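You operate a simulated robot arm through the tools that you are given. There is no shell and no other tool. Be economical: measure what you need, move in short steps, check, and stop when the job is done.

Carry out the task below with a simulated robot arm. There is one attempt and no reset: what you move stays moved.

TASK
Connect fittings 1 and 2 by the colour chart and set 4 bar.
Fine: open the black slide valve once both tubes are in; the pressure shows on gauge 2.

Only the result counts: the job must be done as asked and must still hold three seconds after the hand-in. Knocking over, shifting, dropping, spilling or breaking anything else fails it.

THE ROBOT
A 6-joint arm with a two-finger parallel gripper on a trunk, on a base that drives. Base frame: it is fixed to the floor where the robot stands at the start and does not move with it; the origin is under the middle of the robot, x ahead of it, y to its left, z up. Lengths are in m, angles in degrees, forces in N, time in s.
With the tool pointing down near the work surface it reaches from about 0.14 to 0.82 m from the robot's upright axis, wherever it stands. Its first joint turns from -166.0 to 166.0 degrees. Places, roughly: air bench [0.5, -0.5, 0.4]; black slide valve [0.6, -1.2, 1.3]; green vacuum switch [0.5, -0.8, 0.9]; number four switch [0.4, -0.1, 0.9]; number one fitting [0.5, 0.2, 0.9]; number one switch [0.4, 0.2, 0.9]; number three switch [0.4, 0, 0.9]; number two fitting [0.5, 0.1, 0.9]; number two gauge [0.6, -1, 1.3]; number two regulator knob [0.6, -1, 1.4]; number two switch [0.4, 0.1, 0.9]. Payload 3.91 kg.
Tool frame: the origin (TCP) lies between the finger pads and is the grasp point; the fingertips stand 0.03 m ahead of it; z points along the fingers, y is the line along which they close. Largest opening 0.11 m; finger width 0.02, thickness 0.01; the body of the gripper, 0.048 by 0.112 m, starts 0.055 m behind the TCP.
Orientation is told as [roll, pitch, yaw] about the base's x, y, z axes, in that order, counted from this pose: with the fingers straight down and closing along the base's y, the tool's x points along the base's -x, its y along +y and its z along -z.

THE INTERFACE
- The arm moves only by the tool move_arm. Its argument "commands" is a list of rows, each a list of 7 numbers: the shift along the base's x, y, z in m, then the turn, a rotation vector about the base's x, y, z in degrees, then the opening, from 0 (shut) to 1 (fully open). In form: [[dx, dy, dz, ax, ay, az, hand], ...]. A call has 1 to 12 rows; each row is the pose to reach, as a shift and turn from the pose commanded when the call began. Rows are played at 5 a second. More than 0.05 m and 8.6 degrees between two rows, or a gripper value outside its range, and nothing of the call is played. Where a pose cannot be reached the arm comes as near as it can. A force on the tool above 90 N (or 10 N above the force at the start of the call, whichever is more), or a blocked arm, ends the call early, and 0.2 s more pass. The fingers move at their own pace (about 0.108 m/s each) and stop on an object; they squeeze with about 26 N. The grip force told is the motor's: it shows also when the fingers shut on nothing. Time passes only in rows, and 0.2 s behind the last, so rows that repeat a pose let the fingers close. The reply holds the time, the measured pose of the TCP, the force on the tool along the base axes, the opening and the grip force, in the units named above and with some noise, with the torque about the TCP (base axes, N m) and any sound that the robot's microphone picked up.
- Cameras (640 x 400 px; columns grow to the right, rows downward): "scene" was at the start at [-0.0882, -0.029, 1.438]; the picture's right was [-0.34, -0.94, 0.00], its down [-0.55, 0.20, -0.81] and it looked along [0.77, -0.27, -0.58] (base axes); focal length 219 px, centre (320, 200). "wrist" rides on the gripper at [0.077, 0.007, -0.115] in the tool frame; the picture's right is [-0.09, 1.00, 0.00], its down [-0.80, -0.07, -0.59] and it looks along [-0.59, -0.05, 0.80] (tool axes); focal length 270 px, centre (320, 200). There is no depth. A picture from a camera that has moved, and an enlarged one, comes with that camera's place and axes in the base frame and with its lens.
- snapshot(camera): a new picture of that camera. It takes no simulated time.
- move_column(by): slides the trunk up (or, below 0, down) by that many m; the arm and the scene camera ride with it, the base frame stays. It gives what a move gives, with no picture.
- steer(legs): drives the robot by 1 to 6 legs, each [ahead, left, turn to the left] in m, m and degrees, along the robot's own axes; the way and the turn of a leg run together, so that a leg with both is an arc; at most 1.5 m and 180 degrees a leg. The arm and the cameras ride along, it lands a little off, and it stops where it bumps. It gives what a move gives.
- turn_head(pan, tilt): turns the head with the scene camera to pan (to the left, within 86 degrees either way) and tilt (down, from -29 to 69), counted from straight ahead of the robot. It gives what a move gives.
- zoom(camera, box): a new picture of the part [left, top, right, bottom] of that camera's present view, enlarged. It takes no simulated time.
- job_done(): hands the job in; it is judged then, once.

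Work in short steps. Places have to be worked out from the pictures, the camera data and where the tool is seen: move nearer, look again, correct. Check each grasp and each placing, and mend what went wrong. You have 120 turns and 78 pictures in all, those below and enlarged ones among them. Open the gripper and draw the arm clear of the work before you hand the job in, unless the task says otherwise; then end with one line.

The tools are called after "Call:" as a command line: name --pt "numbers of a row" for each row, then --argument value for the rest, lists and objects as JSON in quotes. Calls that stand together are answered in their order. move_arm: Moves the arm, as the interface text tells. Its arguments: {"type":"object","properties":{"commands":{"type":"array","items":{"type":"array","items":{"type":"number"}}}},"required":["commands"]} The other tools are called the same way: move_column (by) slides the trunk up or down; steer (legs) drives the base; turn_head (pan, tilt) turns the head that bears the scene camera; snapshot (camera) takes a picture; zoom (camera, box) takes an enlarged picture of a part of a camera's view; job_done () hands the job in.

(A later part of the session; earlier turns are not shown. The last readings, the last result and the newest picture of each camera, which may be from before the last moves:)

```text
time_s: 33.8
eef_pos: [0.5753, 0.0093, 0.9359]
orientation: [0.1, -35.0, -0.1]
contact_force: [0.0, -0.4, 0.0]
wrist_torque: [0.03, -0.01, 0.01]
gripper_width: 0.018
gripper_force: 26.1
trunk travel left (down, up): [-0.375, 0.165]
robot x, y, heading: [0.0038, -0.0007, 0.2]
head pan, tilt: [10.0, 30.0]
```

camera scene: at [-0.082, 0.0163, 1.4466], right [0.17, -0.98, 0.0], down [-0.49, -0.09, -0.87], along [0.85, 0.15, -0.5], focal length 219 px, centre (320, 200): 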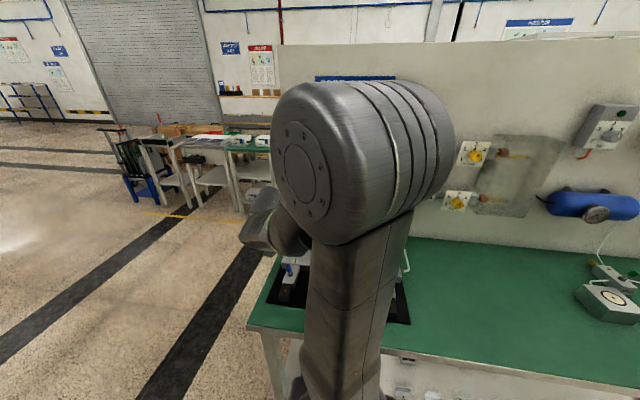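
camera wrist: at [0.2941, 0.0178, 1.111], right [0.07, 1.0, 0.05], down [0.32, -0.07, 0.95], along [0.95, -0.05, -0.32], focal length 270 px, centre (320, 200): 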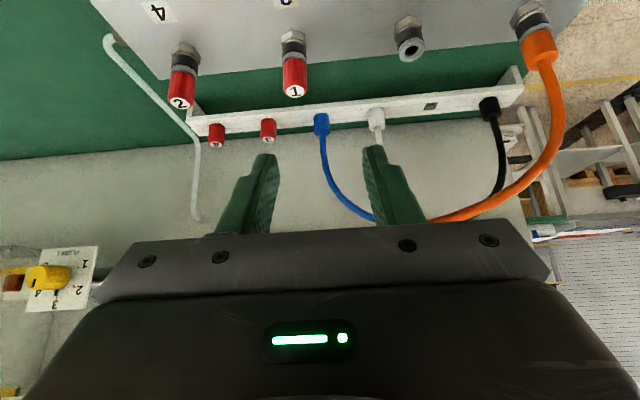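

Gripped. I'll lift, carry it straight back, then shift left to above fitting 2.

Call:
move_arm --pt "0 0 0.02 0 0 0 0" --pt "0 0 0.05 0 0 0 0" --pt "-0.02 0 0.08 0 0 0 0" --pt "-0.06 0 0.085 0 0 0 0" --pt "-0.1 0 0.085 0 0 0 0" --pt "-0.12 0.03 0.085 0 0 0 0" --pt "-0.12 0.06 0.085 0 0 0 0" --pt "-0.12 0.083 0.075 0 0 0 0" --pt "-0.12 0.083 0.055 0 0 0 0"

Call:
snapshot --camera "wrist"

Call:
zoom --camera "wrist" --box '[240, 60, 400, 160]'

```text
time_s: 35.8
eef_pos: [0.4552, 0.0927, 0.9888]
orientation: [0.0, -35.0, 0.0]
contact_force: [-1.0, 0.2, 0.0]
wrist_torque: [0.01, -0.02, -0.03]
gripper_width: 0.0177
gripper_force: 26.4
trunk travel left (down, up): [-0.375, 0.165]
robot x, y, heading: [0.0002, 0.002, -0.0]
head pan, tilt: [10.0, 30.0]
```

```text
43 pictures are left
camera wrist: at [0.3248, 0.1004, 1.0391], right [0.07, 1.0, 0.05], down [0.32, -0.07, 0.95], along [0.95, -0.05, -0.32], focal length 270 px, centre (320, 200)
```

wrist: 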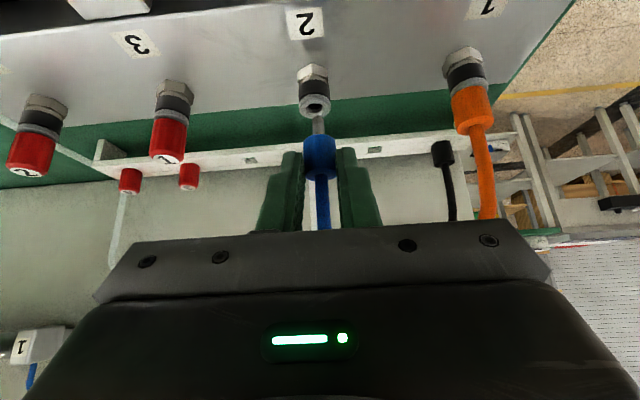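

```text
4.00 times, centred on (320, 110) of wrist
camera zoom: at [0.3248, 0.1004, 1.0391], right [0.07, 1.0, 0.05], down [0.32, -0.07, 0.95], along [0.95, -0.05, -0.32], focal length 1081 px, centre (320, 560)
```

zoom: 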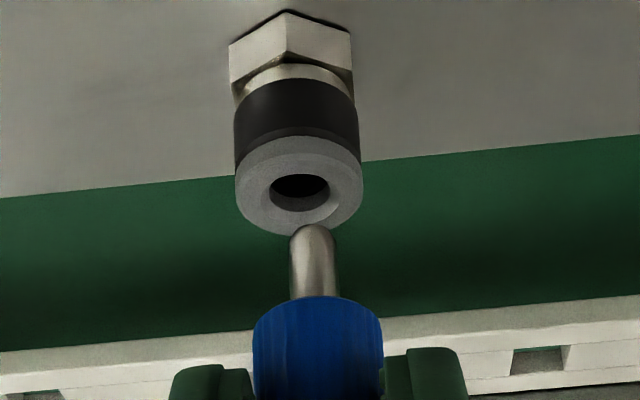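

The geometry nearly repeats the orange case, with the stub about 2 mm too far +y. I'll correct that and descend, adding the +2 mm x that worked before.

Call:
move_arm --pt "0.001 -0.002 0 0 0 0 0" --pt "0.0015 -0.002 -0.005 0 0 0 0" --pt "0.0015 -0.002 -0.009 0 0 0 0" --pt "0.002 -0.002 -0.012 0 0 0 0"

Call:
zoom --camera "wrist" --box '[240, 60, 400, 160]'

```text
time_s: 36.8
eef_pos: [0.4566, 0.093, 0.9776]
orientation: [0.0, -35.0, 0.0]
contact_force: [-2.8, 0.5, 1.4]
wrist_torque: [0.04, 0.1, 0.02]
gripper_width: 0.0181
gripper_force: 25.4
trunk travel left (down, up): [-0.375, 0.165]
robot x, y, heading: [0.0009, -0.0013, -0.1]
head pan, tilt: [10.0, 30.0]
```

```text
4.00 times, centred on (320, 110) of wrist
camera zoom: at [0.3271, 0.0977, 1.0265], right [0.07, 1.0, 0.05], down [0.31, -0.07, 0.95], along [0.95, -0.05, -0.32], focal length 1081 px, centre (320, 560)
```

zoom: 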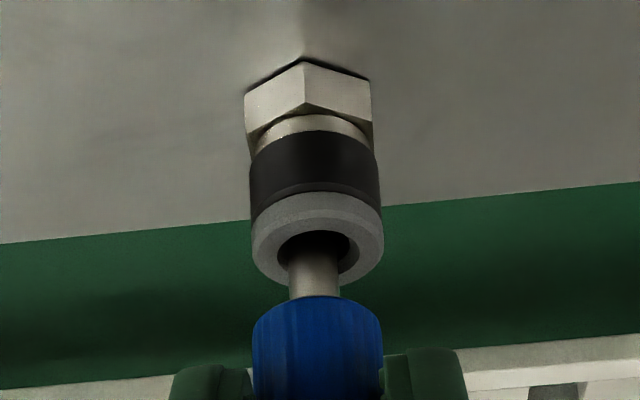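

The tip is in the mouth, with a small -x reaction. I'll move back 1 mm in x and push down.

Call:
move_arm --pt "-0.001 0 -0.003 0 0 0 0" --pt "-0.001 0 -0.006 0 0 0 0" --pt "-0.001 0 -0.009 0 0 0 0" --pt "-0.001 0 -0.012 0 0 0 0" --pt "-0.001 0 -0.015 0 0 0 0" --pt "-0.001 0 -0.018 0 0 0 0"

Call:
zoom --camera "wrist" --box '[240, 60, 400, 160]'

```text
time_s: 38.1
eef_pos: [0.456, 0.0905, 0.9609]
orientation: [0.1, -35.1, 0.1]
contact_force: [1.0, 4.6, 25.9]
wrist_torque: [0.37, -0.56, 0.08]
gripper_width: 0.018
gripper_force: 25.8
trunk travel left (down, up): [-0.375, 0.165]
robot x, y, heading: [-0.0012, -0.0005, 0.1]
head pan, tilt: [10.0, 30.0]
```

```text
4.00 times, centred on (320, 110) of wrist
camera zoom: at [0.3255, 0.0971, 1.0097], right [0.07, 1.0, 0.05], down [0.31, -0.07, 0.95], along [0.95, -0.05, -0.32], focal length 1081 px, centre (320, 560)
```

zoom: 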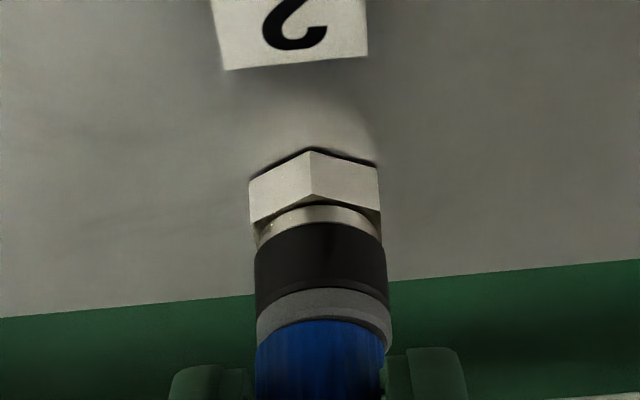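

Blue looks seated and the grip is slipping at 26 N. I'll press on its shoulder the same way to bottom it.

Call:
move_arm --pt "0 0 0 0 0 0 0.3" --pt "0 0 0.012 0 0 0 0.3" --pt "0.004 0.001 0.028 0 0 0 0.3" --pt "0.009 0.001 0.032 0 0 0 0.3" --pt "0.009 0.001 0.032 0 0 0 0.11" --pt "0.009 0.001 0.032 0 0 0 0.11" --pt "0.009 0.001 0.025 0 0 0 0.11" --pt "0.009 0.001 0.02 0 0 0 0.11" --pt "0.009 0.001 0.016 0 0 0 0.11" --pt "0.009 0.001 0.014 0 0 0 0.11"

Call:
zoom --camera "wrist" --box '[240, 40, 400, 140]'

```text
time_s: 40.4
eef_pos: [0.4653, 0.0909, 0.9787]
orientation: [0.2, -35.6, 0.0]
contact_force: [2.4, -4.1, 48.1]
wrist_torque: [-0.19, -0.53, -0.07]
gripper_width: 0.0123
gripper_force: 0.0
trunk travel left (down, up): [-0.375, 0.165]
robot x, y, heading: [-0.0007, -0.0016, -0.1]
head pan, tilt: [10.0, 30.0]
```

```text
4.00 times, centred on (320, 90) of wrist
camera zoom: at [0.3342, 0.0971, 1.027], right [0.07, 1.0, 0.05], down [0.31, -0.07, 0.95], along [0.95, -0.05, -0.31], focal length 1081 px, centre (320, 640)
```

zoom: 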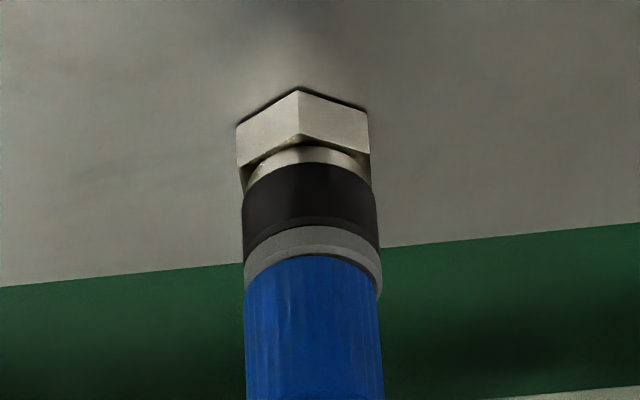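

Bottomed at the same height (0.9787) with 48 N. I'll retreat and check both connections.

Call:
move_arm --pt "0 0 0.006 0 0 0 0.11" --pt "0 0 0.012 0 0 0 0.35" --pt "0 0 0.012 0 0 0 0.45" --pt "-0.025 0 0.045 0 0 0 0.45" --pt "-0.05 0 0.08 0 0 0 0.45" --pt "-0.085 0 0.11 0 0 0 0.45" --pt "-0.12 0 0.13 0 0 0 0.45"

Call:
snapshot --camera "wrist"

```text
time_s: 42.0
eef_pos: [0.344, 0.0919, 1.1047]
orientation: [0.0, -35.1, -0.1]
contact_force: [0.4, -0.1, 0.2]
wrist_torque: [-0.01, 0.0, -0.02]
gripper_width: 0.0495
gripper_force: 0.2
trunk travel left (down, up): [-0.375, 0.165]
robot x, y, heading: [-0.0011, -0.0, 0.1]
head pan, tilt: [10.0, 30.0]
```

```text
38 pictures are left
camera wrist: at [0.2134, 0.0991, 1.1557], right [0.07, 1.0, 0.05], down [0.32, -0.07, 0.95], along [0.95, -0.05, -0.32], focal length 270 px, centre (320, 200)
```

wrist: 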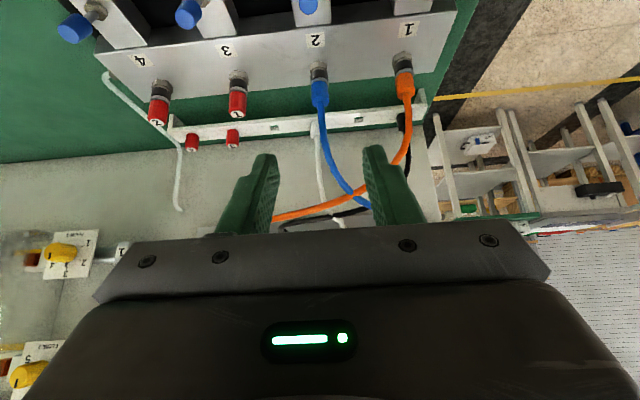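

Both tubes sit in their fittings. I'll retract the arm, then drive sideways right towards regulator 2 and look.

Call:
move_arm --pt "-0.03 -0.02 0.02 0 0 0 0.45" --pt "-0.06 -0.05 0.04 0 0 0 0.45" --pt "-0.07 -0.09 0.06 0 0 0 0.45"

Call:
steer --legs '[[0, -0.5, 0], [0, -0.4, 0]]'

Call:
turn_head --pan -8 --tilt 10

Call:
snapshot --camera "scene"

```text
time_s: 42.8
eef_pos: [0.2729, -0.0008, 1.1628]
orientation: [0.0, -35.0, 0.1]
contact_force: [0.2, 0.3, -0.2]
wrist_torque: [0.04, -0.01, 0.0]
gripper_width: 0.0494
gripper_force: 0.0
trunk travel left (down, up): [-0.375, 0.165]
robot x, y, heading: [0.0001, -0.0002, 0.1]
head pan, tilt: [10.0, 30.0]
```

```text
time_s: 47.8
eef_pos: [0.2737, -0.8913, 1.1647]
orientation: [0.0, -35.0, 0.1]
contact_force: [-0.1, 0.4, -0.5]
wrist_torque: [0.0, -0.02, 0.03]
gripper_width: 0.0495
gripper_force: 0.1
trunk travel left (down, up): [-0.375, 0.165]
robot x, y, heading: [0.0023, -0.8918, 0.0]
head pan, tilt: [10.0, 30.0]
```

```text
time_s: 48.6
eef_pos: [0.2725, -0.891, 1.1643]
orientation: [0.1, -35.0, 0.1]
contact_force: [0.4, 0.3, 0.2]
wrist_torque: [0.01, 0.0, -0.01]
gripper_width: 0.0494
gripper_force: 0.0
trunk travel left (down, up): [-0.375, 0.165]
robot x, y, heading: [-0.0027, -0.8932, -0.1]
head pan, tilt: [-8.0, 10.0]
```

```text
37 pictures are left
camera scene: at [-0.079, -0.9038, 1.4789], right [-0.14, -0.99, 0.0], down [-0.17, 0.02, -0.98], along [0.98, -0.13, -0.17], focal length 219 px, centre (320, 200)
```

scene: 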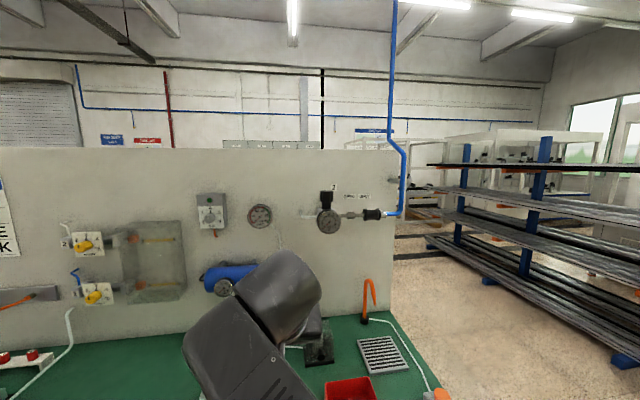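

Call:
zoom --camera "scene" --box '[230, 165, 420, 284]'

Call:
zoom --camera "scene" --box '[300, 175, 396, 235]'

```text
3.36 times, centred on (325, 224) of scene
camera zoom: at [-0.079, -0.9038, 1.4789], right [-0.14, -0.99, 0.0], down [-0.17, 0.02, -0.98], along [0.98, -0.13, -0.17], focal length 737 px, centre (303, 118)
```

zoom: 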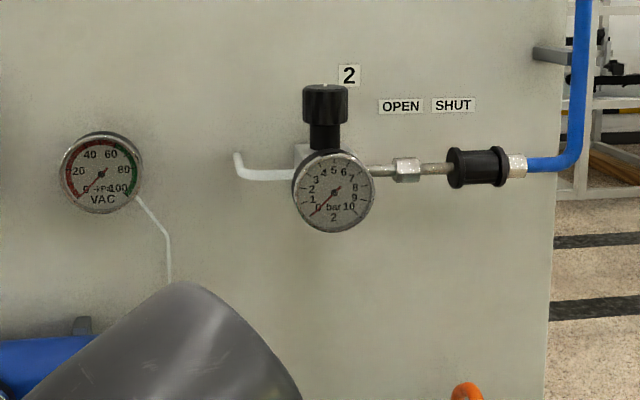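

```text
6.67 times, centred on (348, 205) of scene
camera zoom: at [-0.079, -0.9038, 1.4789], right [-0.14, -0.99, 0.0], down [-0.17, 0.02, -0.98], along [0.98, -0.13, -0.17], focal length 1462 px, centre (133, 167)
```

zoom: 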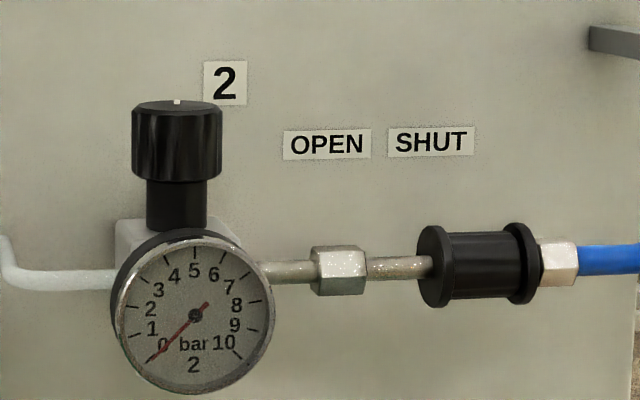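

Gauge 2 reads 0; the black sleeve stands at SHUT (right) and must slide left to OPEN. I estimate the sleeve at (0.62, -1.174, 1.303) and the knob at (0.62, -1.018, 1.37). I'll raise the trunk and point the tool forward.

Call:
move_column --by 0.12

Call:
move_arm --pt "0 -0.02 0 0 -8 0 0.45" --pt "0 -0.04 0 0 -16 0 0.45" --pt "0 -0.06 0 0 -24 0 0.45" --pt "0 -0.08 0 0 -32 0 0.45" --pt "0.0 -0.1 0 0 -40 0 0.45" --pt "0.0 -0.12 0.005 0 -48 0 0.45" --pt "0.0 -0.14 0.01 0 -55 0 0.45"

Call:
move_arm --pt "0.01 -0.02 0 -8.5 0 0 0.5" --pt "0.02 -0.04 0 -17 0 0 0.55" --pt "0.04 -0.06 0 -25 0 0 0.6" --pt "0.06 -0.08 0 -33 0 0 0.6" --pt "0.07 -0.1 0 -41 0 0 0.6" --pt "0.08 -0.12 0 -49 0 0 0.6" --pt "0.09 -0.13 0 -57 0 0 0.6" --pt "0.1 -0.14 0 -65 0 0 0.6" --pt "0.11 -0.14 0 -73 0 0 0.6" --pt "0.12 -0.14 0 -81 0 0 0.6" --pt "0.12 -0.14 0 -89.5 0 0 0.6"

Call:
snapshot --camera "wrist"

Call:
snapshot --camera "scene"

```text
time_s: 50.1
eef_pos: [0.2734, -0.8906, 1.2833]
orientation: [-0.2, -34.9, 0.0]
contact_force: [0.1, 0.5, 0.6]
wrist_torque: [0.0, -0.03, -0.03]
gripper_width: 0.0495
gripper_force: 0.1
trunk travel left (down, up): [-0.495, 0.045]
robot x, y, heading: [-0.0021, -0.8935, 0.0]
head pan, tilt: [-8.0, 10.0]
```

```text
time_s: 50.8
eef_pos: [0.283, -0.8724, 1.2765]
orientation: [-1.0, -52.0, 17.4]
contact_force: [0.4, 0.4, 0.3]
wrist_torque: [0.0, 0.04, 0.01]
gripper_width: 0.0495
gripper_force: 0.0
trunk travel left (down, up): [-0.495, 0.045]
robot x, y, heading: [-0.0032, -0.893, 0.0]
head pan, tilt: [-8.0, 10.0]
stopped in row 3: the arm was blocked; the commanded pose is now the measured one
```

```text
time_s: 51.4
eef_pos: [0.2909, -0.8626, 1.2828]
orientation: [-20.0, -48.0, 42.6]
contact_force: [-1.4, -0.6, -0.6]
wrist_torque: [0.0, 0.01, 0.0]
gripper_width: 0.0604
gripper_force: 0.0
trunk travel left (down, up): [-0.495, 0.045]
robot x, y, heading: [0.0023, -0.8925, 0.0]
head pan, tilt: [-8.0, 10.0]
stopped in row 2: the arm was blocked; the commanded pose is now the measured one
```

```text
34 pictures are left
camera wrist: at [0.1642, -0.9173, 1.2965], right [-0.4, 0.9, -0.16], down [-0.02, 0.17, 0.98], along [0.91, 0.4, -0.05], focal length 270 px, centre (320, 200)
```

wrist: 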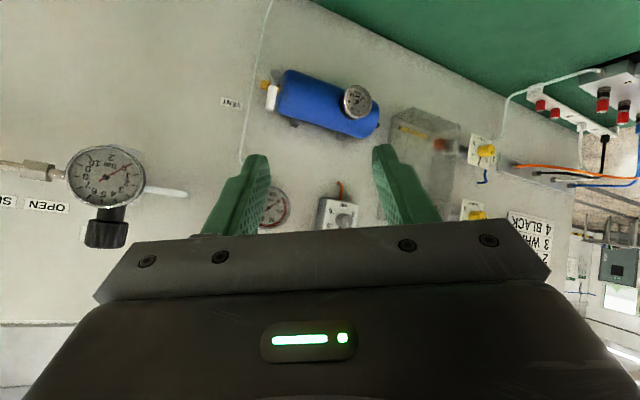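

```text
33 pictures are left
camera scene: at [-0.0797, -0.9042, 1.5994], right [-0.14, -0.99, 0.0], down [-0.17, 0.02, -0.98], along [0.98, -0.14, -0.17], focal length 219 px, centre (320, 200)
```

scene: 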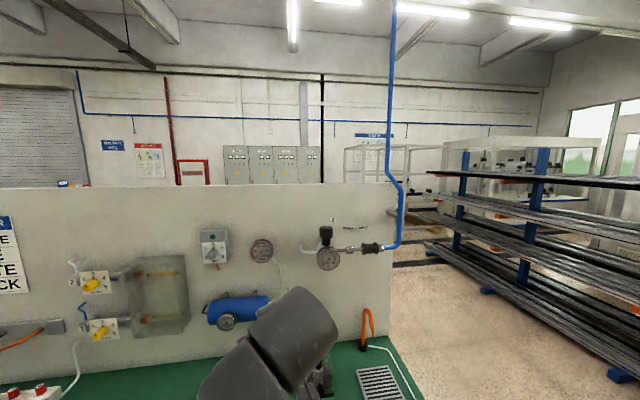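

The arm was blocked because the tool was too close to the body. I'll move forward and right while unwinding the yaw first.

Call:
move_arm --pt "0.03 -0.01 0 0 0 0 0.6" --pt "0.06 -0.02 0 0 0 -8 0.6" --pt "0.09 -0.04 0 0 0 -16 0.6" --pt "0.11 -0.06 0 0 0 -24 0.6" --pt "0.13 -0.08 0 0 0 -32 0.6" --pt "0.15 -0.1 0 0 0 -40 0.6"

```text
time_s: 51.8
eef_pos: [0.3082, -0.8092, 1.2878]
orientation: [-20.5, -48.7, 56.7]
contact_force: [0.5, -0.2, 0.9]
wrist_torque: [-0.01, 0.0, -0.01]
gripper_width: 0.0658
gripper_force: 0.0
trunk travel left (down, up): [-0.495, 0.045]
robot x, y, heading: [0.0025, -0.8899, 0.2]
head pan, tilt: [-8.0, 10.0]
stopped in row 2: the arm was blocked; the commanded pose is now the measured one
```

The arm swings the wrong way. I'll look at its configuration from above.

Call:
turn_head --pan 0 --tilt 45

Call:
snapshot --camera "scene"

```text
time_s: 52.8
eef_pos: [0.3082, -0.8087, 1.285]
orientation: [-20.4, -48.5, 56.7]
contact_force: [0.3, -0.3, -0.9]
wrist_torque: [0.02, 0.0, 0.03]
gripper_width: 0.066
gripper_force: 0.1
trunk travel left (down, up): [-0.495, 0.045]
robot x, y, heading: [-0.0017, -0.8936, -0.1]
head pan, tilt: [0.0, 45.0]
```

```text
32 pictures are left
camera scene: at [-0.0898, -0.8909, 1.5441], right [0.0, -1.0, 0.0], down [-0.71, 0.0, -0.71], along [0.71, 0.0, -0.71], focal length 219 px, centre (320, 200)
```

scene: 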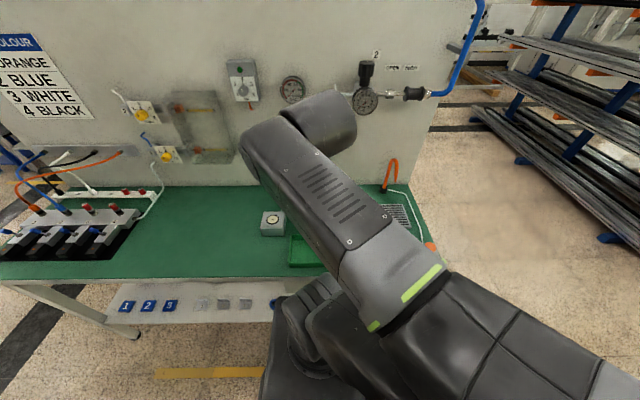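

The arm is folded tightly. I'll do pure forward translation in small steps, without rotating, to unfold it.

Call:
move_arm --pt "0.015 0.01 0 0 0 0 0.6" --pt "0.03 0.02 0 0 0 0 0.6" --pt "0.045 0.03 0 0 0 0 0.6" --pt "0.06 0.04 0 0 0 0 0.6" --pt "0.08 0.05 0 0 0 0 0.6" --pt "0.1 0.06 0 0 0 0 0.6"

```text
time_s: 54.2
eef_pos: [0.4102, -0.7499, 1.2842]
orientation: [-20.5, -48.8, 56.7]
contact_force: [0.5, -0.4, 0.4]
wrist_torque: [-0.02, -0.01, 0.02]
gripper_width: 0.0662
gripper_force: 0.0
trunk travel left (down, up): [-0.495, 0.045]
robot x, y, heading: [0.0023, -0.8938, -0.1]
head pan, tilt: [0.0, 45.0]
```

Unfolded and moving freely. Now I'll unwind the yaw while shifting right.

Call:
move_arm --pt "0.0 -0.02 0 0 0 -8 0.6" --pt "0.01 -0.04 0 0 0 -16 0.6" --pt "0.015 -0.06 0 0 0 -24 0.6" --pt "0.02 -0.08 0 0 0 -32 0.6" --pt "0.02 -0.1 0 0 0 -40 0.6" --pt "0.02 -0.12 0 0 0 -48 0.6" --pt "0.02 -0.14 0 0 0 -56.5 0.6"

```text
time_s: 55.8
eef_pos: [0.4294, -0.8876, 1.2832]
orientation: [-20.5, -48.4, 0.1]
contact_force: [-0.6, 0.3, 0.2]
wrist_torque: [0.0, 0.0, -0.01]
gripper_width: 0.0659
gripper_force: 0.0
trunk travel left (down, up): [-0.495, 0.045]
robot x, y, heading: [0.0034, -0.8902, -0.1]
head pan, tilt: [0.0, 45.0]
```

Now I'll pitch to horizontal, then correct yaw.

Call:
move_arm --pt "0.01 -0.02 0 0 -8 0 0.6" --pt "0.02 -0.04 0 0 -16 0 0.6" --pt "0.03 -0.06 0 0 -24 0 0.6" --pt "0.04 -0.08 0 0 -32 0 0.6" --pt "0.05 -0.1 0 0 -41 0 0.6"

Call:
move_arm --pt "0 -0.01 0 0 0 7 0.6" --pt "0 -0.02 0 0 0 14 0.6" --pt "0 -0.03 0 0 0 20.5 0.6"

Call:
move_arm --pt "0 -0.01 0 -8 0 0 0.6" --pt "0 -0.03 0 -16 0 0 0.6" --pt "0 -0.05 0 -24 0 0 0.6" --pt "0 -0.07 0 -32 0 0 0.6" --pt "0 -0.09 0 -40 0 0 0.6" --pt "0 -0.11 0 -48 0 0 0.6" --pt "0 -0.12 0 -56 0 0 0.6" --pt "0 -0.13 0 -64 0 0 0.6" --pt "0 -0.14 0 -72 0 0 0.6" --pt "0 -0.14 0 -80 0 0 0.6" --pt "0 -0.14 0 -88.5 0 0 0.6"

```text
refused: row 5 steps farther than a row can; nothing moved
```

```text
time_s: 56.6
eef_pos: [0.4373, -0.9118, 1.2685]
orientation: [-19.7, -45.7, 21.2]
contact_force: [0.7, 0.2, 0.0]
wrist_torque: [-0.02, 0.0, 0.02]
gripper_width: 0.066
gripper_force: 0.1
trunk travel left (down, up): [-0.495, 0.045]
robot x, y, heading: [-0.0027, -0.8905, 0.1]
head pan, tilt: [0.0, 45.0]
```

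```text
time_s: 59.0
eef_pos: [0.4295, -1.0593, 1.2856]
orientation: [-93.8, 12.4, 50.6]
contact_force: [0.1, 0.2, 0.7]
wrist_torque: [0.0, -0.01, 0.02]
gripper_width: 0.066
gripper_force: 0.0
trunk travel left (down, up): [-0.495, 0.045]
robot x, y, heading: [-0.0008, -0.8927, 0.0]
head pan, tilt: [0.0, 45.0]
```

An order mix-up on my side, but nothing was touched. The tool now points to (0.78, -0.62, 0.07) with the closing axis nearly vertical. I'll yaw +38.5° to face the wall.

Call:
move_arm --pt "0 -0.015 0 0 0 7.7 0.6" --pt "0 -0.03 0 0 0 15.4 0.6" --pt "0 -0.045 0 0 0 23.1 0.6" --pt "0 -0.06 0 0 0 30.8 0.6" --pt "0 -0.08 0 0 0 38.5 0.6"

```text
time_s: 60.2
eef_pos: [0.4737, -0.8576, 1.336]
orientation: [-92.4, 12.1, 82.0]
contact_force: [-0.1, -0.5, 0.4]
wrist_torque: [-0.02, -0.03, 0.02]
gripper_width: 0.0664
gripper_force: 0.0
out of reach, approached as far as the arm can: row 1, 2, 3, 4, 5
trunk travel left (down, up): [-0.495, 0.045]
robot x, y, heading: [-0.0009, -0.892, 0.1]
head pan, tilt: [0.0, 45.0]
```

The arm couldn't reach that pose so near the body, but the tool now faces nearly forward. I'll ask for small steps outward and see which pose counts as commanded.

Call:
move_arm --pt "0.01 0 0 0 0 0 0.6" --pt "0.02 0 0 0 0 0 0.6" --pt "0.03 0 0 0 0 0 0.6"

```text
time_s: 61.0
eef_pos: [0.5045, -0.8587, 1.3386]
orientation: [-92.4, 12.1, 81.7]
contact_force: [0.3, 0.2, -0.3]
wrist_torque: [0.0, 0.02, 0.0]
gripper_width: 0.0661
gripper_force: 0.0
trunk travel left (down, up): [-0.495, 0.045]
robot x, y, heading: [-0.0035, -0.8903, 0.1]
head pan, tilt: [0.0, 45.0]
```

The commanded pose is the measured one. The gauge face is near x 0.55, so I'll pull back a bit, level the orientation, then drive the base right, keeping this good arm posture.

Call:
move_arm --pt "-0.01 0 -0.01 6 1.2 3.7 0.6" --pt "-0.02 0 -0.02 12.3 2.4 7.5 0.6" --pt "-0.03 0 -0.03 12.3 2.4 7.5 0.6"

```text
time_s: 61.8
eef_pos: [0.4723, -0.8115, 1.3226]
orientation: [-88.9, 0.0, 89.2]
contact_force: [-0.8, -0.8, 0.4]
wrist_torque: [-0.03, 0.01, -0.02]
gripper_width: 0.066
gripper_force: 0.1
out of reach, approached as far as the arm can: row 1, 2, 3
trunk travel left (down, up): [-0.495, 0.045]
robot x, y, heading: [-0.0004, -0.894, 0.2]
head pan, tilt: [0.0, 45.0]
```

The tool now faces forward with the fingers closing vertically. I'll drive right about 0.32 m and look with both cameras.

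Call:
steer --legs '[[0, -0.33, 0]]'

Call:
snapshot --camera "wrist"

Call:
turn_head --pan 0 --tilt 18

Call:
snapshot --camera "scene"

```text
time_s: 64.0
eef_pos: [0.4702, -1.1394, 1.3245]
orientation: [-88.9, 0.0, 89.6]
contact_force: [-0.6, -0.5, 0.3]
wrist_torque: [-0.01, 0.01, 0.02]
gripper_width: 0.0657
gripper_force: 0.0
trunk travel left (down, up): [-0.495, 0.045]
robot x, y, heading: [-0.0015, -1.221, 0.7]
head pan, tilt: [0.0, 45.0]
```

```text
31 pictures are left
camera wrist: at [0.3542, -1.2149, 1.3187], right [-0.02, 0.09, -1.0], down [-0.59, 0.81, 0.08], along [0.81, 0.59, 0.04], focal length 270 px, centre (320, 200)
```

wrist: 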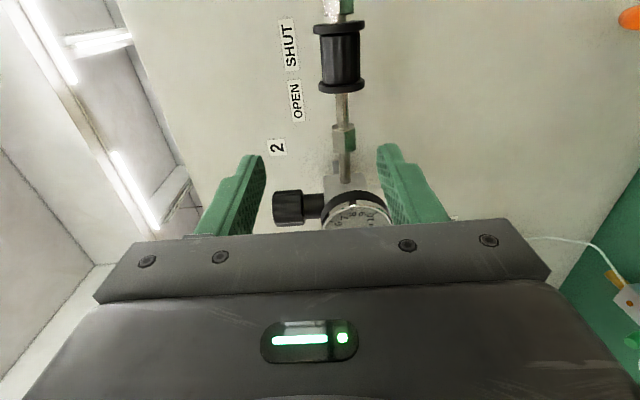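

```text
time_s: 64.9
eef_pos: [0.471, -1.138, 1.3233]
orientation: [-88.8, 0.0, 89.5]
contact_force: [-0.3, -0.4, -0.1]
wrist_torque: [-0.01, 0.0, 0.0]
gripper_width: 0.0661
gripper_force: 0.1
trunk travel left (down, up): [-0.495, 0.045]
robot x, y, heading: [-0.0002, -1.2172, 0.4]
head pan, tilt: [0.0, 18.0]
```

```text
30 pictures are left
camera scene: at [-0.0795, -1.2207, 1.5858], right [0.01, -1.0, 0.0], down [-0.31, 0.0, -0.95], along [0.95, 0.01, -0.31], focal length 219 px, centre (320, 200)
```

scene: 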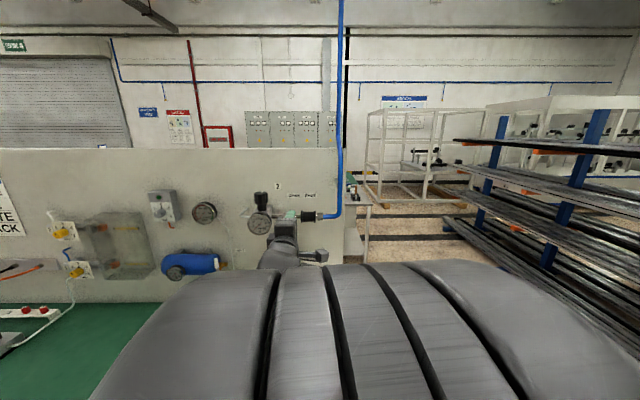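

Now well localised: sleeve ≈ (0.624, -1.175, 1.299), knob axis ≈ (0.62, -1.015, 1.37). I'll align with the sleeve and advance, stopping short to look.

Call:
move_arm --pt "0.0 -0.019 -0.012 0 0 0 0.6" --pt "0.02 -0.037 -0.0245 0 0 0 0.6" --pt "0.05 -0.037 -0.0245 0 0 0 0.6" --pt "0.08 -0.037 -0.0245 0 0 0 0.6" --pt "0.1 -0.037 -0.0245 0 0 0 0.6"

Call:
snapshot --camera "wrist"

```text
time_s: 66.1
eef_pos: [0.5709, -1.1363, 1.309]
orientation: [-88.6, -0.1, 88.0]
contact_force: [-0.1, 0.2, 0.0]
wrist_torque: [-0.01, 0.02, 0.0]
gripper_width: 0.0662
gripper_force: 0.0
out of reach, approached as far as the arm can: row 1, 2, 3, 4, 5
trunk travel left (down, up): [-0.495, 0.045]
robot x, y, heading: [-0.0012, -1.2188, 0.4]
head pan, tilt: [0.0, 18.0]
```

```text
29 pictures are left
camera wrist: at [0.4529, -1.2083, 1.3044], right [-0.02, 0.09, -1.0], down [-0.57, 0.82, 0.09], along [0.82, 0.56, 0.03], focal length 270 px, centre (320, 200)
```

wrist: 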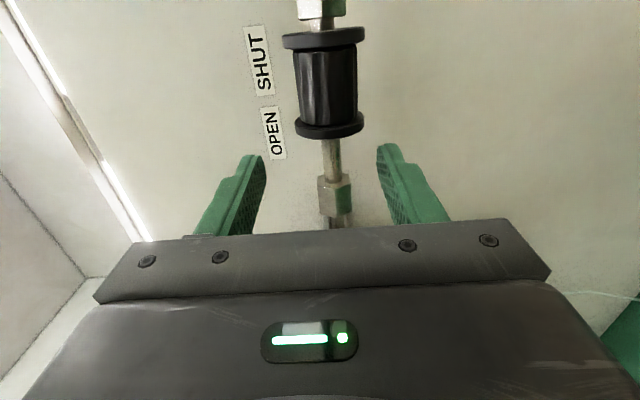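

The arm can't shift further right in this posture, so I'll back off 2 cm and use the base to move 4 cm right.

Call:
move_arm --pt "-0.015 0 -0.005 0 0 0 0.6" --pt "-0.03 0 -0.01 0 0 0 0.6"

Call:
steer --legs '[[0, -0.045, 0]]'

Call:
snapshot --camera "wrist"

```text
time_s: 66.7
eef_pos: [0.5396, -1.1251, 1.3014]
orientation: [-88.9, -0.1, 89.2]
contact_force: [-0.4, -1.0, -0.2]
wrist_torque: [0.0, 0.0, -0.01]
gripper_width: 0.066
gripper_force: 0.1
out of reach, approached as far as the arm can: row 1, 2
trunk travel left (down, up): [-0.495, 0.045]
robot x, y, heading: [-0.0014, -1.2217, 0.5]
head pan, tilt: [0.0, 18.0]
```

```text
time_s: 67.7
eef_pos: [0.5347, -1.1539, 1.3012]
orientation: [-88.8, 0.0, 89.7]
contact_force: [-0.8, 1.0, -0.6]
wrist_torque: [0.01, 0.01, -0.01]
gripper_width: 0.0661
gripper_force: 0.0
trunk travel left (down, up): [-0.495, 0.045]
robot x, y, heading: [-0.0014, -1.254, 1.1]
head pan, tilt: [0.0, 18.0]
stopped in leg 1: the robot was blocked; the commanded pose is now the measured one
```

```text
28 pictures are left
camera wrist: at [0.4191, -1.2301, 1.2967], right [-0.02, 0.09, -1.0], down [-0.59, 0.8, 0.08], along [0.81, 0.59, 0.04], focal length 270 px, centre (320, 200)
```

wrist: 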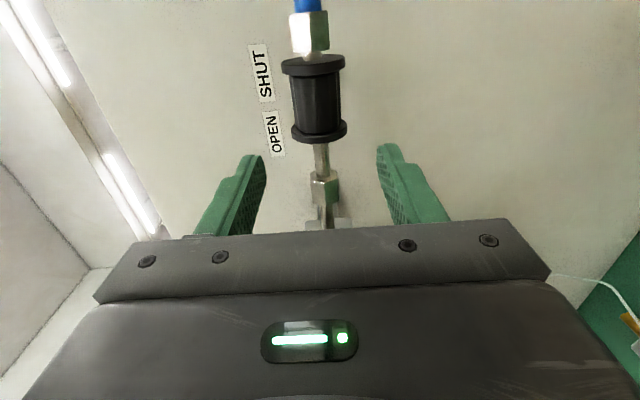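

The base stopped 1 cm short against something. A small turn to the right will swing the tool the remaining 2 cm in y.

Call:
steer --legs '[[0, 0, -2.4]]'

Call:
turn_head --pan -60 --tilt 60

Call:
snapshot --camera "scene"

```text
time_s: 68.5
eef_pos: [0.5406, -1.1765, 1.3016]
orientation: [-88.8, 0.0, 87.2]
contact_force: [0.0, -0.4, -0.3]
wrist_torque: [0.0, 0.02, -0.01]
gripper_width: 0.0658
gripper_force: 0.0
trunk travel left (down, up): [-0.495, 0.045]
robot x, y, heading: [-0.0046, -1.2545, -1.8]
head pan, tilt: [0.0, 18.0]
```

```text
time_s: 69.8
eef_pos: [0.539, -1.1765, 1.3003]
orientation: [-88.8, 0.1, 87.2]
contact_force: [0.1, 0.3, 0.1]
wrist_torque: [-0.02, 0.0, 0.0]
gripper_width: 0.0659
gripper_force: 0.1
trunk travel left (down, up): [-0.495, 0.045]
robot x, y, heading: [-0.005, -1.2527, -1.3]
head pan, tilt: [-60.0, 60.0]
```

```text
27 pictures are left
camera scene: at [-0.1436, -1.3069, 1.5245], right [-0.88, -0.48, 0.0], down [-0.41, 0.76, -0.5], along [0.24, -0.44, -0.87], focal length 219 px, centre (320, 200)
```

scene: 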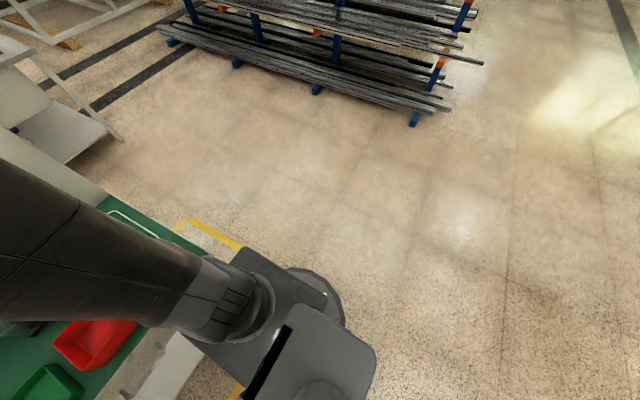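

Nothing blocks on the floor. The tool is now at y -1.1765, z 1.301, aligned with the sleeve, so I'll advance 7 cm.

Call:
move_arm --pt "0.02 0 -0.001 0 0 0 0.6" --pt "0.04 0 -0.002 0 0 0 0.6" --pt "0.058 0 -0.002 0 0 0 0.6" --pt "0.072 0 -0.002 0 0 0 0.6"

Call:
snapshot --camera "wrist"

```text
time_s: 70.8
eef_pos: [0.6139, -1.1743, 1.3]
orientation: [-88.7, 0.0, 86.9]
contact_force: [0.5, -0.1, 0.0]
wrist_torque: [-0.02, 0.0, -0.02]
gripper_width: 0.066
gripper_force: 0.1
trunk travel left (down, up): [-0.495, 0.045]
robot x, y, heading: [-0.0029, -1.2529, -1.8]
head pan, tilt: [-60.0, 60.0]
```

```text
26 pictures are left
camera wrist: at [0.4923, -1.2463, 1.2959], right [-0.02, 0.09, -1.0], down [-0.55, 0.83, 0.08], along [0.84, 0.55, 0.03], focal length 270 px, centre (320, 200)
```

wrist: 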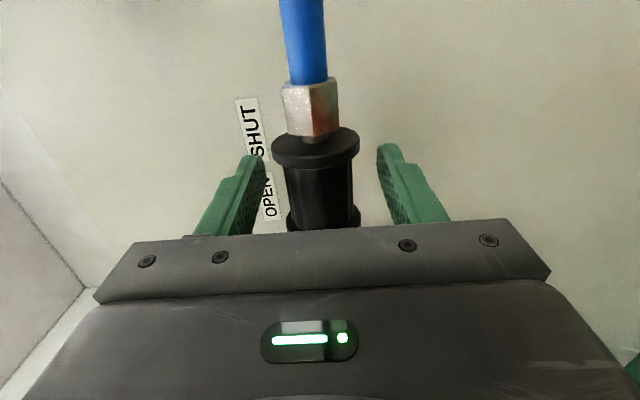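

The fingers straddle the waist between the flanges. I'll close.

Call:
move_arm --pt "0 0 0 0 0 0 0.4" --pt "0 0 0 0 0 0 0.2" --pt "0 0 0 0 0 0 0.2" --pt "0 0 0 0 0 0 0.2"

```text
time_s: 71.8
eef_pos: [0.6119, -1.1755, 1.3007]
orientation: [-88.7, 0.2, 86.9]
contact_force: [2.4, -0.6, -0.9]
wrist_torque: [-0.98, 0.02, 0.01]
gripper_width: 0.0324
gripper_force: 45.1
trunk travel left (down, up): [-0.495, 0.045]
robot x, y, heading: [-0.0028, -1.2544, -1.5]
head pan, tilt: [-60.0, 60.0]
```

Sleeve gripped (width 0.032). I'll slide it left towards OPEN in small steps, watching force.

Call:
move_arm --pt "0 0.005 0 0 0 0 0.2" --pt "0 0.01 0 0 0 0 0.2" --pt "0 0.015 0 0 0 0 0.2" --pt "0 0.02 0 0 0 0 0.2"

Call:
snapshot --camera "wrist"

```text
time_s: 72.8
eef_pos: [0.6123, -1.1578, 1.2995]
orientation: [-88.8, 0.1, 87.2]
contact_force: [4.7, -3.9, 4.0]
wrist_torque: [-0.71, 0.17, -0.4]
gripper_width: 0.0329
gripper_force: 44.7
trunk travel left (down, up): [-0.495, 0.045]
robot x, y, heading: [-0.0041, -1.252, -1.5]
head pan, tilt: [-60.0, 60.0]
```

```text
25 pictures are left
camera wrist: at [0.4922, -1.2297, 1.2955], right [-0.01, 0.09, -1.0], down [-0.55, 0.83, 0.08], along [0.83, 0.55, 0.04], focal length 270 px, centre (320, 200)
```

wrist: 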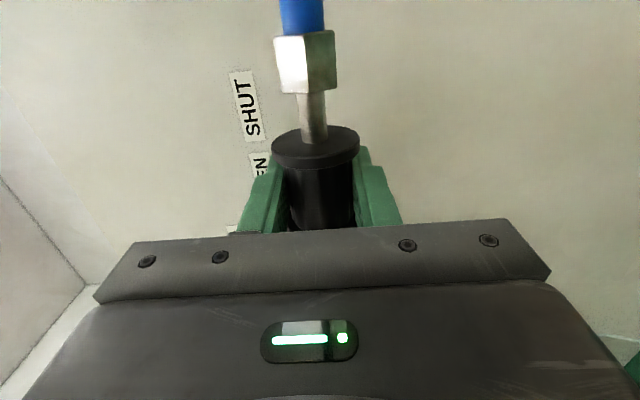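

It slides, with a gap now visible at the right nut. I'll go on to the end stop.

Call:
move_arm --pt "0 0.004 0 0 0 0 0.2" --pt "0 0.008 0 0 0 0 0.2" --pt "0 0.012 0 0 0 0 0.2" --pt "0 0.016 0 0 0 0 0.2"

Call:
snapshot --camera "wrist"

```text
time_s: 73.8
eef_pos: [0.6111, -1.1449, 1.3006]
orientation: [-88.9, -0.1, 87.0]
contact_force: [6.8, -18.7, 10.4]
wrist_torque: [-1.05, 0.21, 0.7]
gripper_width: 0.0324
gripper_force: 45.1
trunk travel left (down, up): [-0.495, 0.045]
robot x, y, heading: [-0.004, -1.2527, -1.6]
head pan, tilt: [-60.0, 60.0]
```

```text
24 pictures are left
camera wrist: at [0.4918, -1.2166, 1.2953], right [-0.01, 0.09, -1.0], down [-0.55, 0.83, 0.08], along [0.83, 0.55, 0.04], focal length 270 px, centre (320, 200)
```

wrist: 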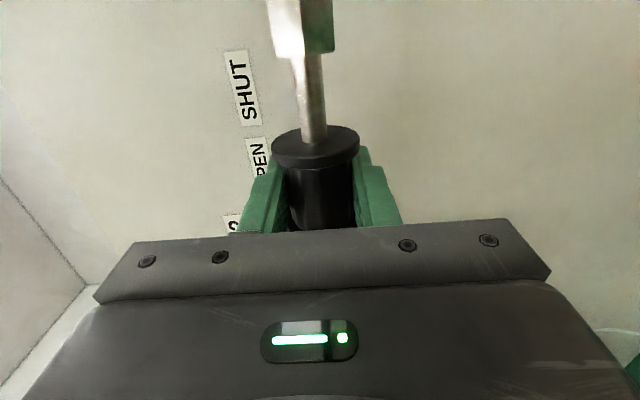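

The end stop is reached (19 N, about 30 mm travel). I'll release, back straight out, and read gauge 2.

Call:
move_arm --pt "0 -0.003 0 0 0 0 0.2" --pt "0 -0.003 0 0 0 0 0.6" --pt "0 -0.003 0 0 0 0 0.6" --pt "0 -0.003 0 0 0 0 0.6" --pt "-0.03 -0.003 0 0 0 0 0.6" --pt "-0.06 -0.003 0 0 0 0 0.6" --pt "-0.09 -0.003 0 0 0 0 0.6" --pt "-0.1 -0.003 0 0 0 0 0.6"

Call:
turn_head --pan 8 --tilt 14

Call:
zoom --camera "scene" --box '[240, 160, 368, 240]'

```text
time_s: 75.6
eef_pos: [0.5102, -1.1435, 1.2991]
orientation: [-88.8, -0.1, 87.3]
contact_force: [-0.2, 0.4, -0.2]
wrist_torque: [0.0, 0.0, -0.02]
gripper_width: 0.0661
gripper_force: 0.1
trunk travel left (down, up): [-0.495, 0.045]
robot x, y, heading: [-0.005, -1.2533, -1.6]
head pan, tilt: [-60.0, 60.0]
```

```text
time_s: 77.0
eef_pos: [0.5116, -1.1441, 1.2981]
orientation: [-88.8, 0.0, 87.2]
contact_force: [0.2, -0.6, -0.2]
wrist_torque: [0.0, -0.01, 0.01]
gripper_width: 0.0658
gripper_force: 0.0
trunk travel left (down, up): [-0.495, 0.045]
robot x, y, heading: [-0.0061, -1.2502, -1.5]
head pan, tilt: [8.0, 14.0]
```

```text
5.00 times, centred on (304, 200) of scene
camera zoom: at [-0.0827, -1.2378, 1.5924], right [0.11, -0.99, 0.0], down [-0.24, -0.03, -0.97], along [0.96, 0.11, -0.24], focal length 1096 px, centre (400, 200)
```

zoom: 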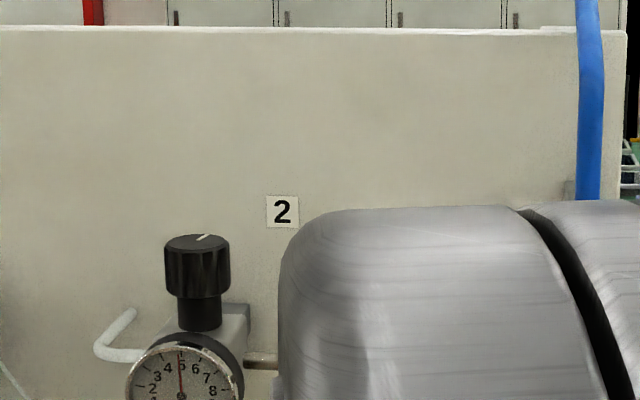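

Air is on: gauge 2 reads about 5 bar and no leak sound was reported. I'll read it precisely.

Call:
zoom --camera "scene" --box '[254, 200, 302, 250]'

```text
8.00 times, centred on (278, 225) of scene
camera zoom: at [-0.0827, -1.2378, 1.5924], right [0.11, -0.99, 0.0], down [-0.24, -0.03, -0.97], along [0.96, 0.11, -0.24], focal length 1754 px, centre (656, 0)
```

zoom: 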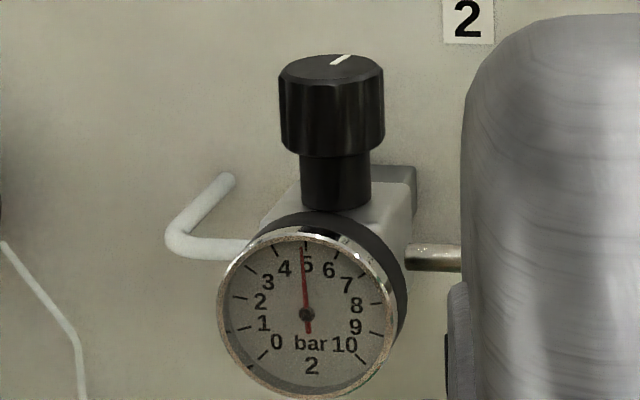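

It reads about 4.85 bar, so it must come down to 4. For the knob I'll change the tool to closing along y and tilt it 45° down, approaching from the front above the gauge. First I back off and roll +90°.

Call:
move_arm --pt "-0.01 0.01 0.01 8 0 0 0.6" --pt "-0.02 0.02 0.02 16 0 0 0.6" --pt "-0.02 0.03 0.03 24 0 0 0.6" --pt "-0.02 0.04 0.04 32 0 0 0.6" --pt "-0.02 0.05 0.05 40 0 0 0.6" --pt "-0.02 0.06 0.06 48 0 0 0.6" --pt "-0.02 0.07 0.07 56 0 0 0.6" --pt "-0.02 0.08 0.08 64 0 0 0.6" --pt "-0.02 0.09 0.09 72 0 0 0.6" --pt "-0.02 0.1 0.1 80 0 0 0.6" --pt "-0.02 0.11 0.11 88 0 0 0.6"

```text
time_s: 79.4
eef_pos: [0.4921, -1.0318, 1.4081]
orientation: [-33.1, -86.5, 34.4]
contact_force: [0.1, -0.8, 0.7]
wrist_torque: [0.0, -0.02, 0.0]
gripper_width: 0.0662
gripper_force: 0.0
trunk travel left (down, up): [-0.495, 0.045]
robot x, y, heading: [-0.0078, -1.2528, -1.5]
head pan, tilt: [8.0, 14.0]
```

Worked cleanly. Now I'll tilt 45° downward and rise a bit.

Call:
move_arm --pt "0 0.003 0.01 0 8 0 0.6" --pt "0 0.006 0.02 0 16 0 0.6" --pt "0 0.009 0.03 0 24 0 0.6" --pt "0 0.012 0.035 0 32 0 0.6" --pt "0 0.015 0.04 0 40 0 0.6" --pt "0 0.017 0.04 0 45 0 0.6"

Call:
snapshot --camera "wrist"

Call:
snapshot --camera "scene"

```text
time_s: 80.8
eef_pos: [0.4929, -1.0169, 1.4485]
orientation: [-0.8, -42.0, 2.8]
contact_force: [-0.4, 0.4, -0.5]
wrist_torque: [-0.01, 0.01, 0.0]
gripper_width: 0.0659
gripper_force: 0.0
trunk travel left (down, up): [-0.495, 0.045]
robot x, y, heading: [-0.0008, -1.2513, -1.4]
head pan, tilt: [8.0, 14.0]
```

```text
21 pictures are left
camera wrist: at [0.3574, -1.0153, 1.4818], right [0.03, 1.0, 0.05], down [0.2, -0.05, 0.98], along [0.98, -0.02, -0.2], focal length 270 px, centre (320, 200)
```

wrist: 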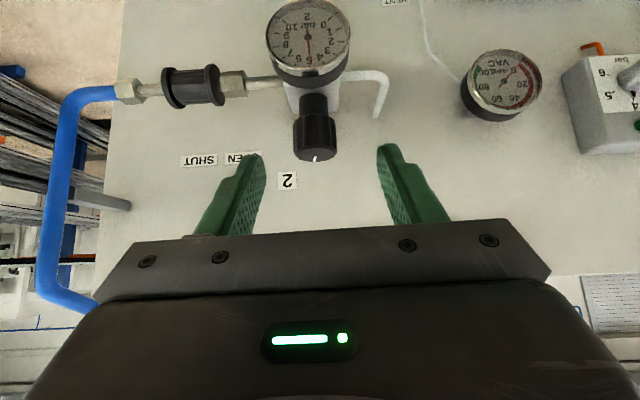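

```text
20 pictures are left
camera scene: at [-0.0825, -1.2375, 1.5924], right [0.11, -0.99, 0.0], down [-0.24, -0.03, -0.97], along [0.96, 0.11, -0.24], focal length 219 px, centre (320, 200)
```

scene: 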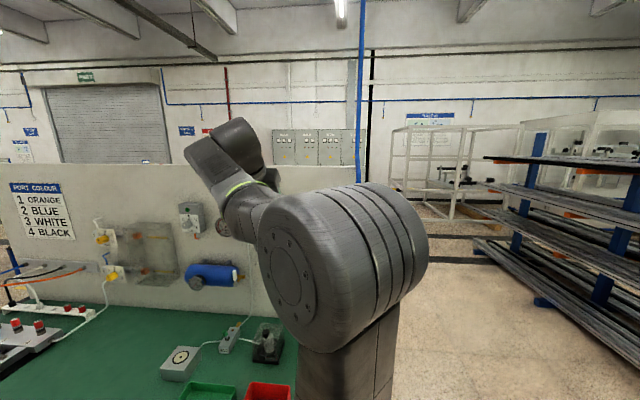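

The wrist camera sees both knob and gauge from here. Knob at ≈ (0.62, -1.022, 1.367). I'll approach it along the tool axis.

Call:
move_arm --pt "0.03 -0.005 0.0 0 0 0 0.65" --pt "0.055 -0.005 -0.01 0 0 0 0.65" --pt "0.075 -0.005 -0.032 0 0 0 0.65" --pt "0.095 -0.005 -0.054 0 0 0 0.65" --pt "0.105 -0.005 -0.066 0 0 0 0.65"

Call:
snapshot --camera "wrist"

```text
time_s: 82.0
eef_pos: [0.5965, -1.0235, 1.3832]
orientation: [-0.7, -42.1, 2.7]
contact_force: [0.8, 0.0, -0.3]
wrist_torque: [0.03, 0.0, -0.02]
gripper_width: 0.0714
gripper_force: 0.0
trunk travel left (down, up): [-0.495, 0.045]
robot x, y, heading: [-0.004, -1.2519, -1.3]
head pan, tilt: [8.0, 14.0]
```

```text
19 pictures are left
camera wrist: at [0.4614, -1.0216, 1.4162], right [0.03, 1.0, 0.05], down [0.2, -0.05, 0.98], along [0.98, -0.02, -0.2], focal length 270 px, centre (320, 200)
```

wrist: 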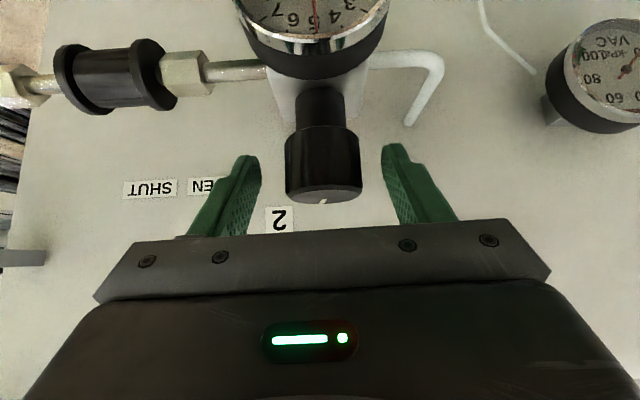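

Centred. I'll advance 2 cm and close on the knob.

Call:
move_arm --pt "0.008 0.0005 -0.008 0 0 0 0.65" --pt "0.016 0.0005 -0.016 0 0 0 0.65" --pt "0.016 0.0005 -0.016 0 0 0 0.45" --pt "0.016 0.0005 -0.016 0 0 0 0.3" --pt "0.016 0.0005 -0.016 0 0 0 0.3" --pt "0.016 0.0005 -0.016 0 0 0 0.3"

Call:
snapshot --camera "wrist"

```text
time_s: 83.4
eef_pos: [0.6115, -1.0208, 1.3676]
orientation: [-0.7, -42.1, 2.6]
contact_force: [0.6, 6.6, -0.5]
wrist_torque: [1.25, -0.27, -0.03]
gripper_width: 0.0415
gripper_force: 44.6
trunk travel left (down, up): [-0.495, 0.045]
robot x, y, heading: [-0.0061, -1.2549, -1.3]
head pan, tilt: [8.0, 14.0]
```

```text
18 pictures are left
camera wrist: at [0.4767, -1.0194, 1.401], right [0.03, 1.0, 0.05], down [0.2, -0.05, 0.98], along [0.98, -0.02, -0.2], focal length 270 px, centre (320, 200)
```

wrist: 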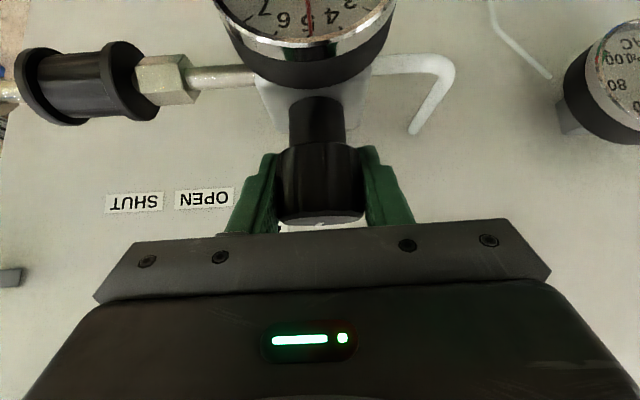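

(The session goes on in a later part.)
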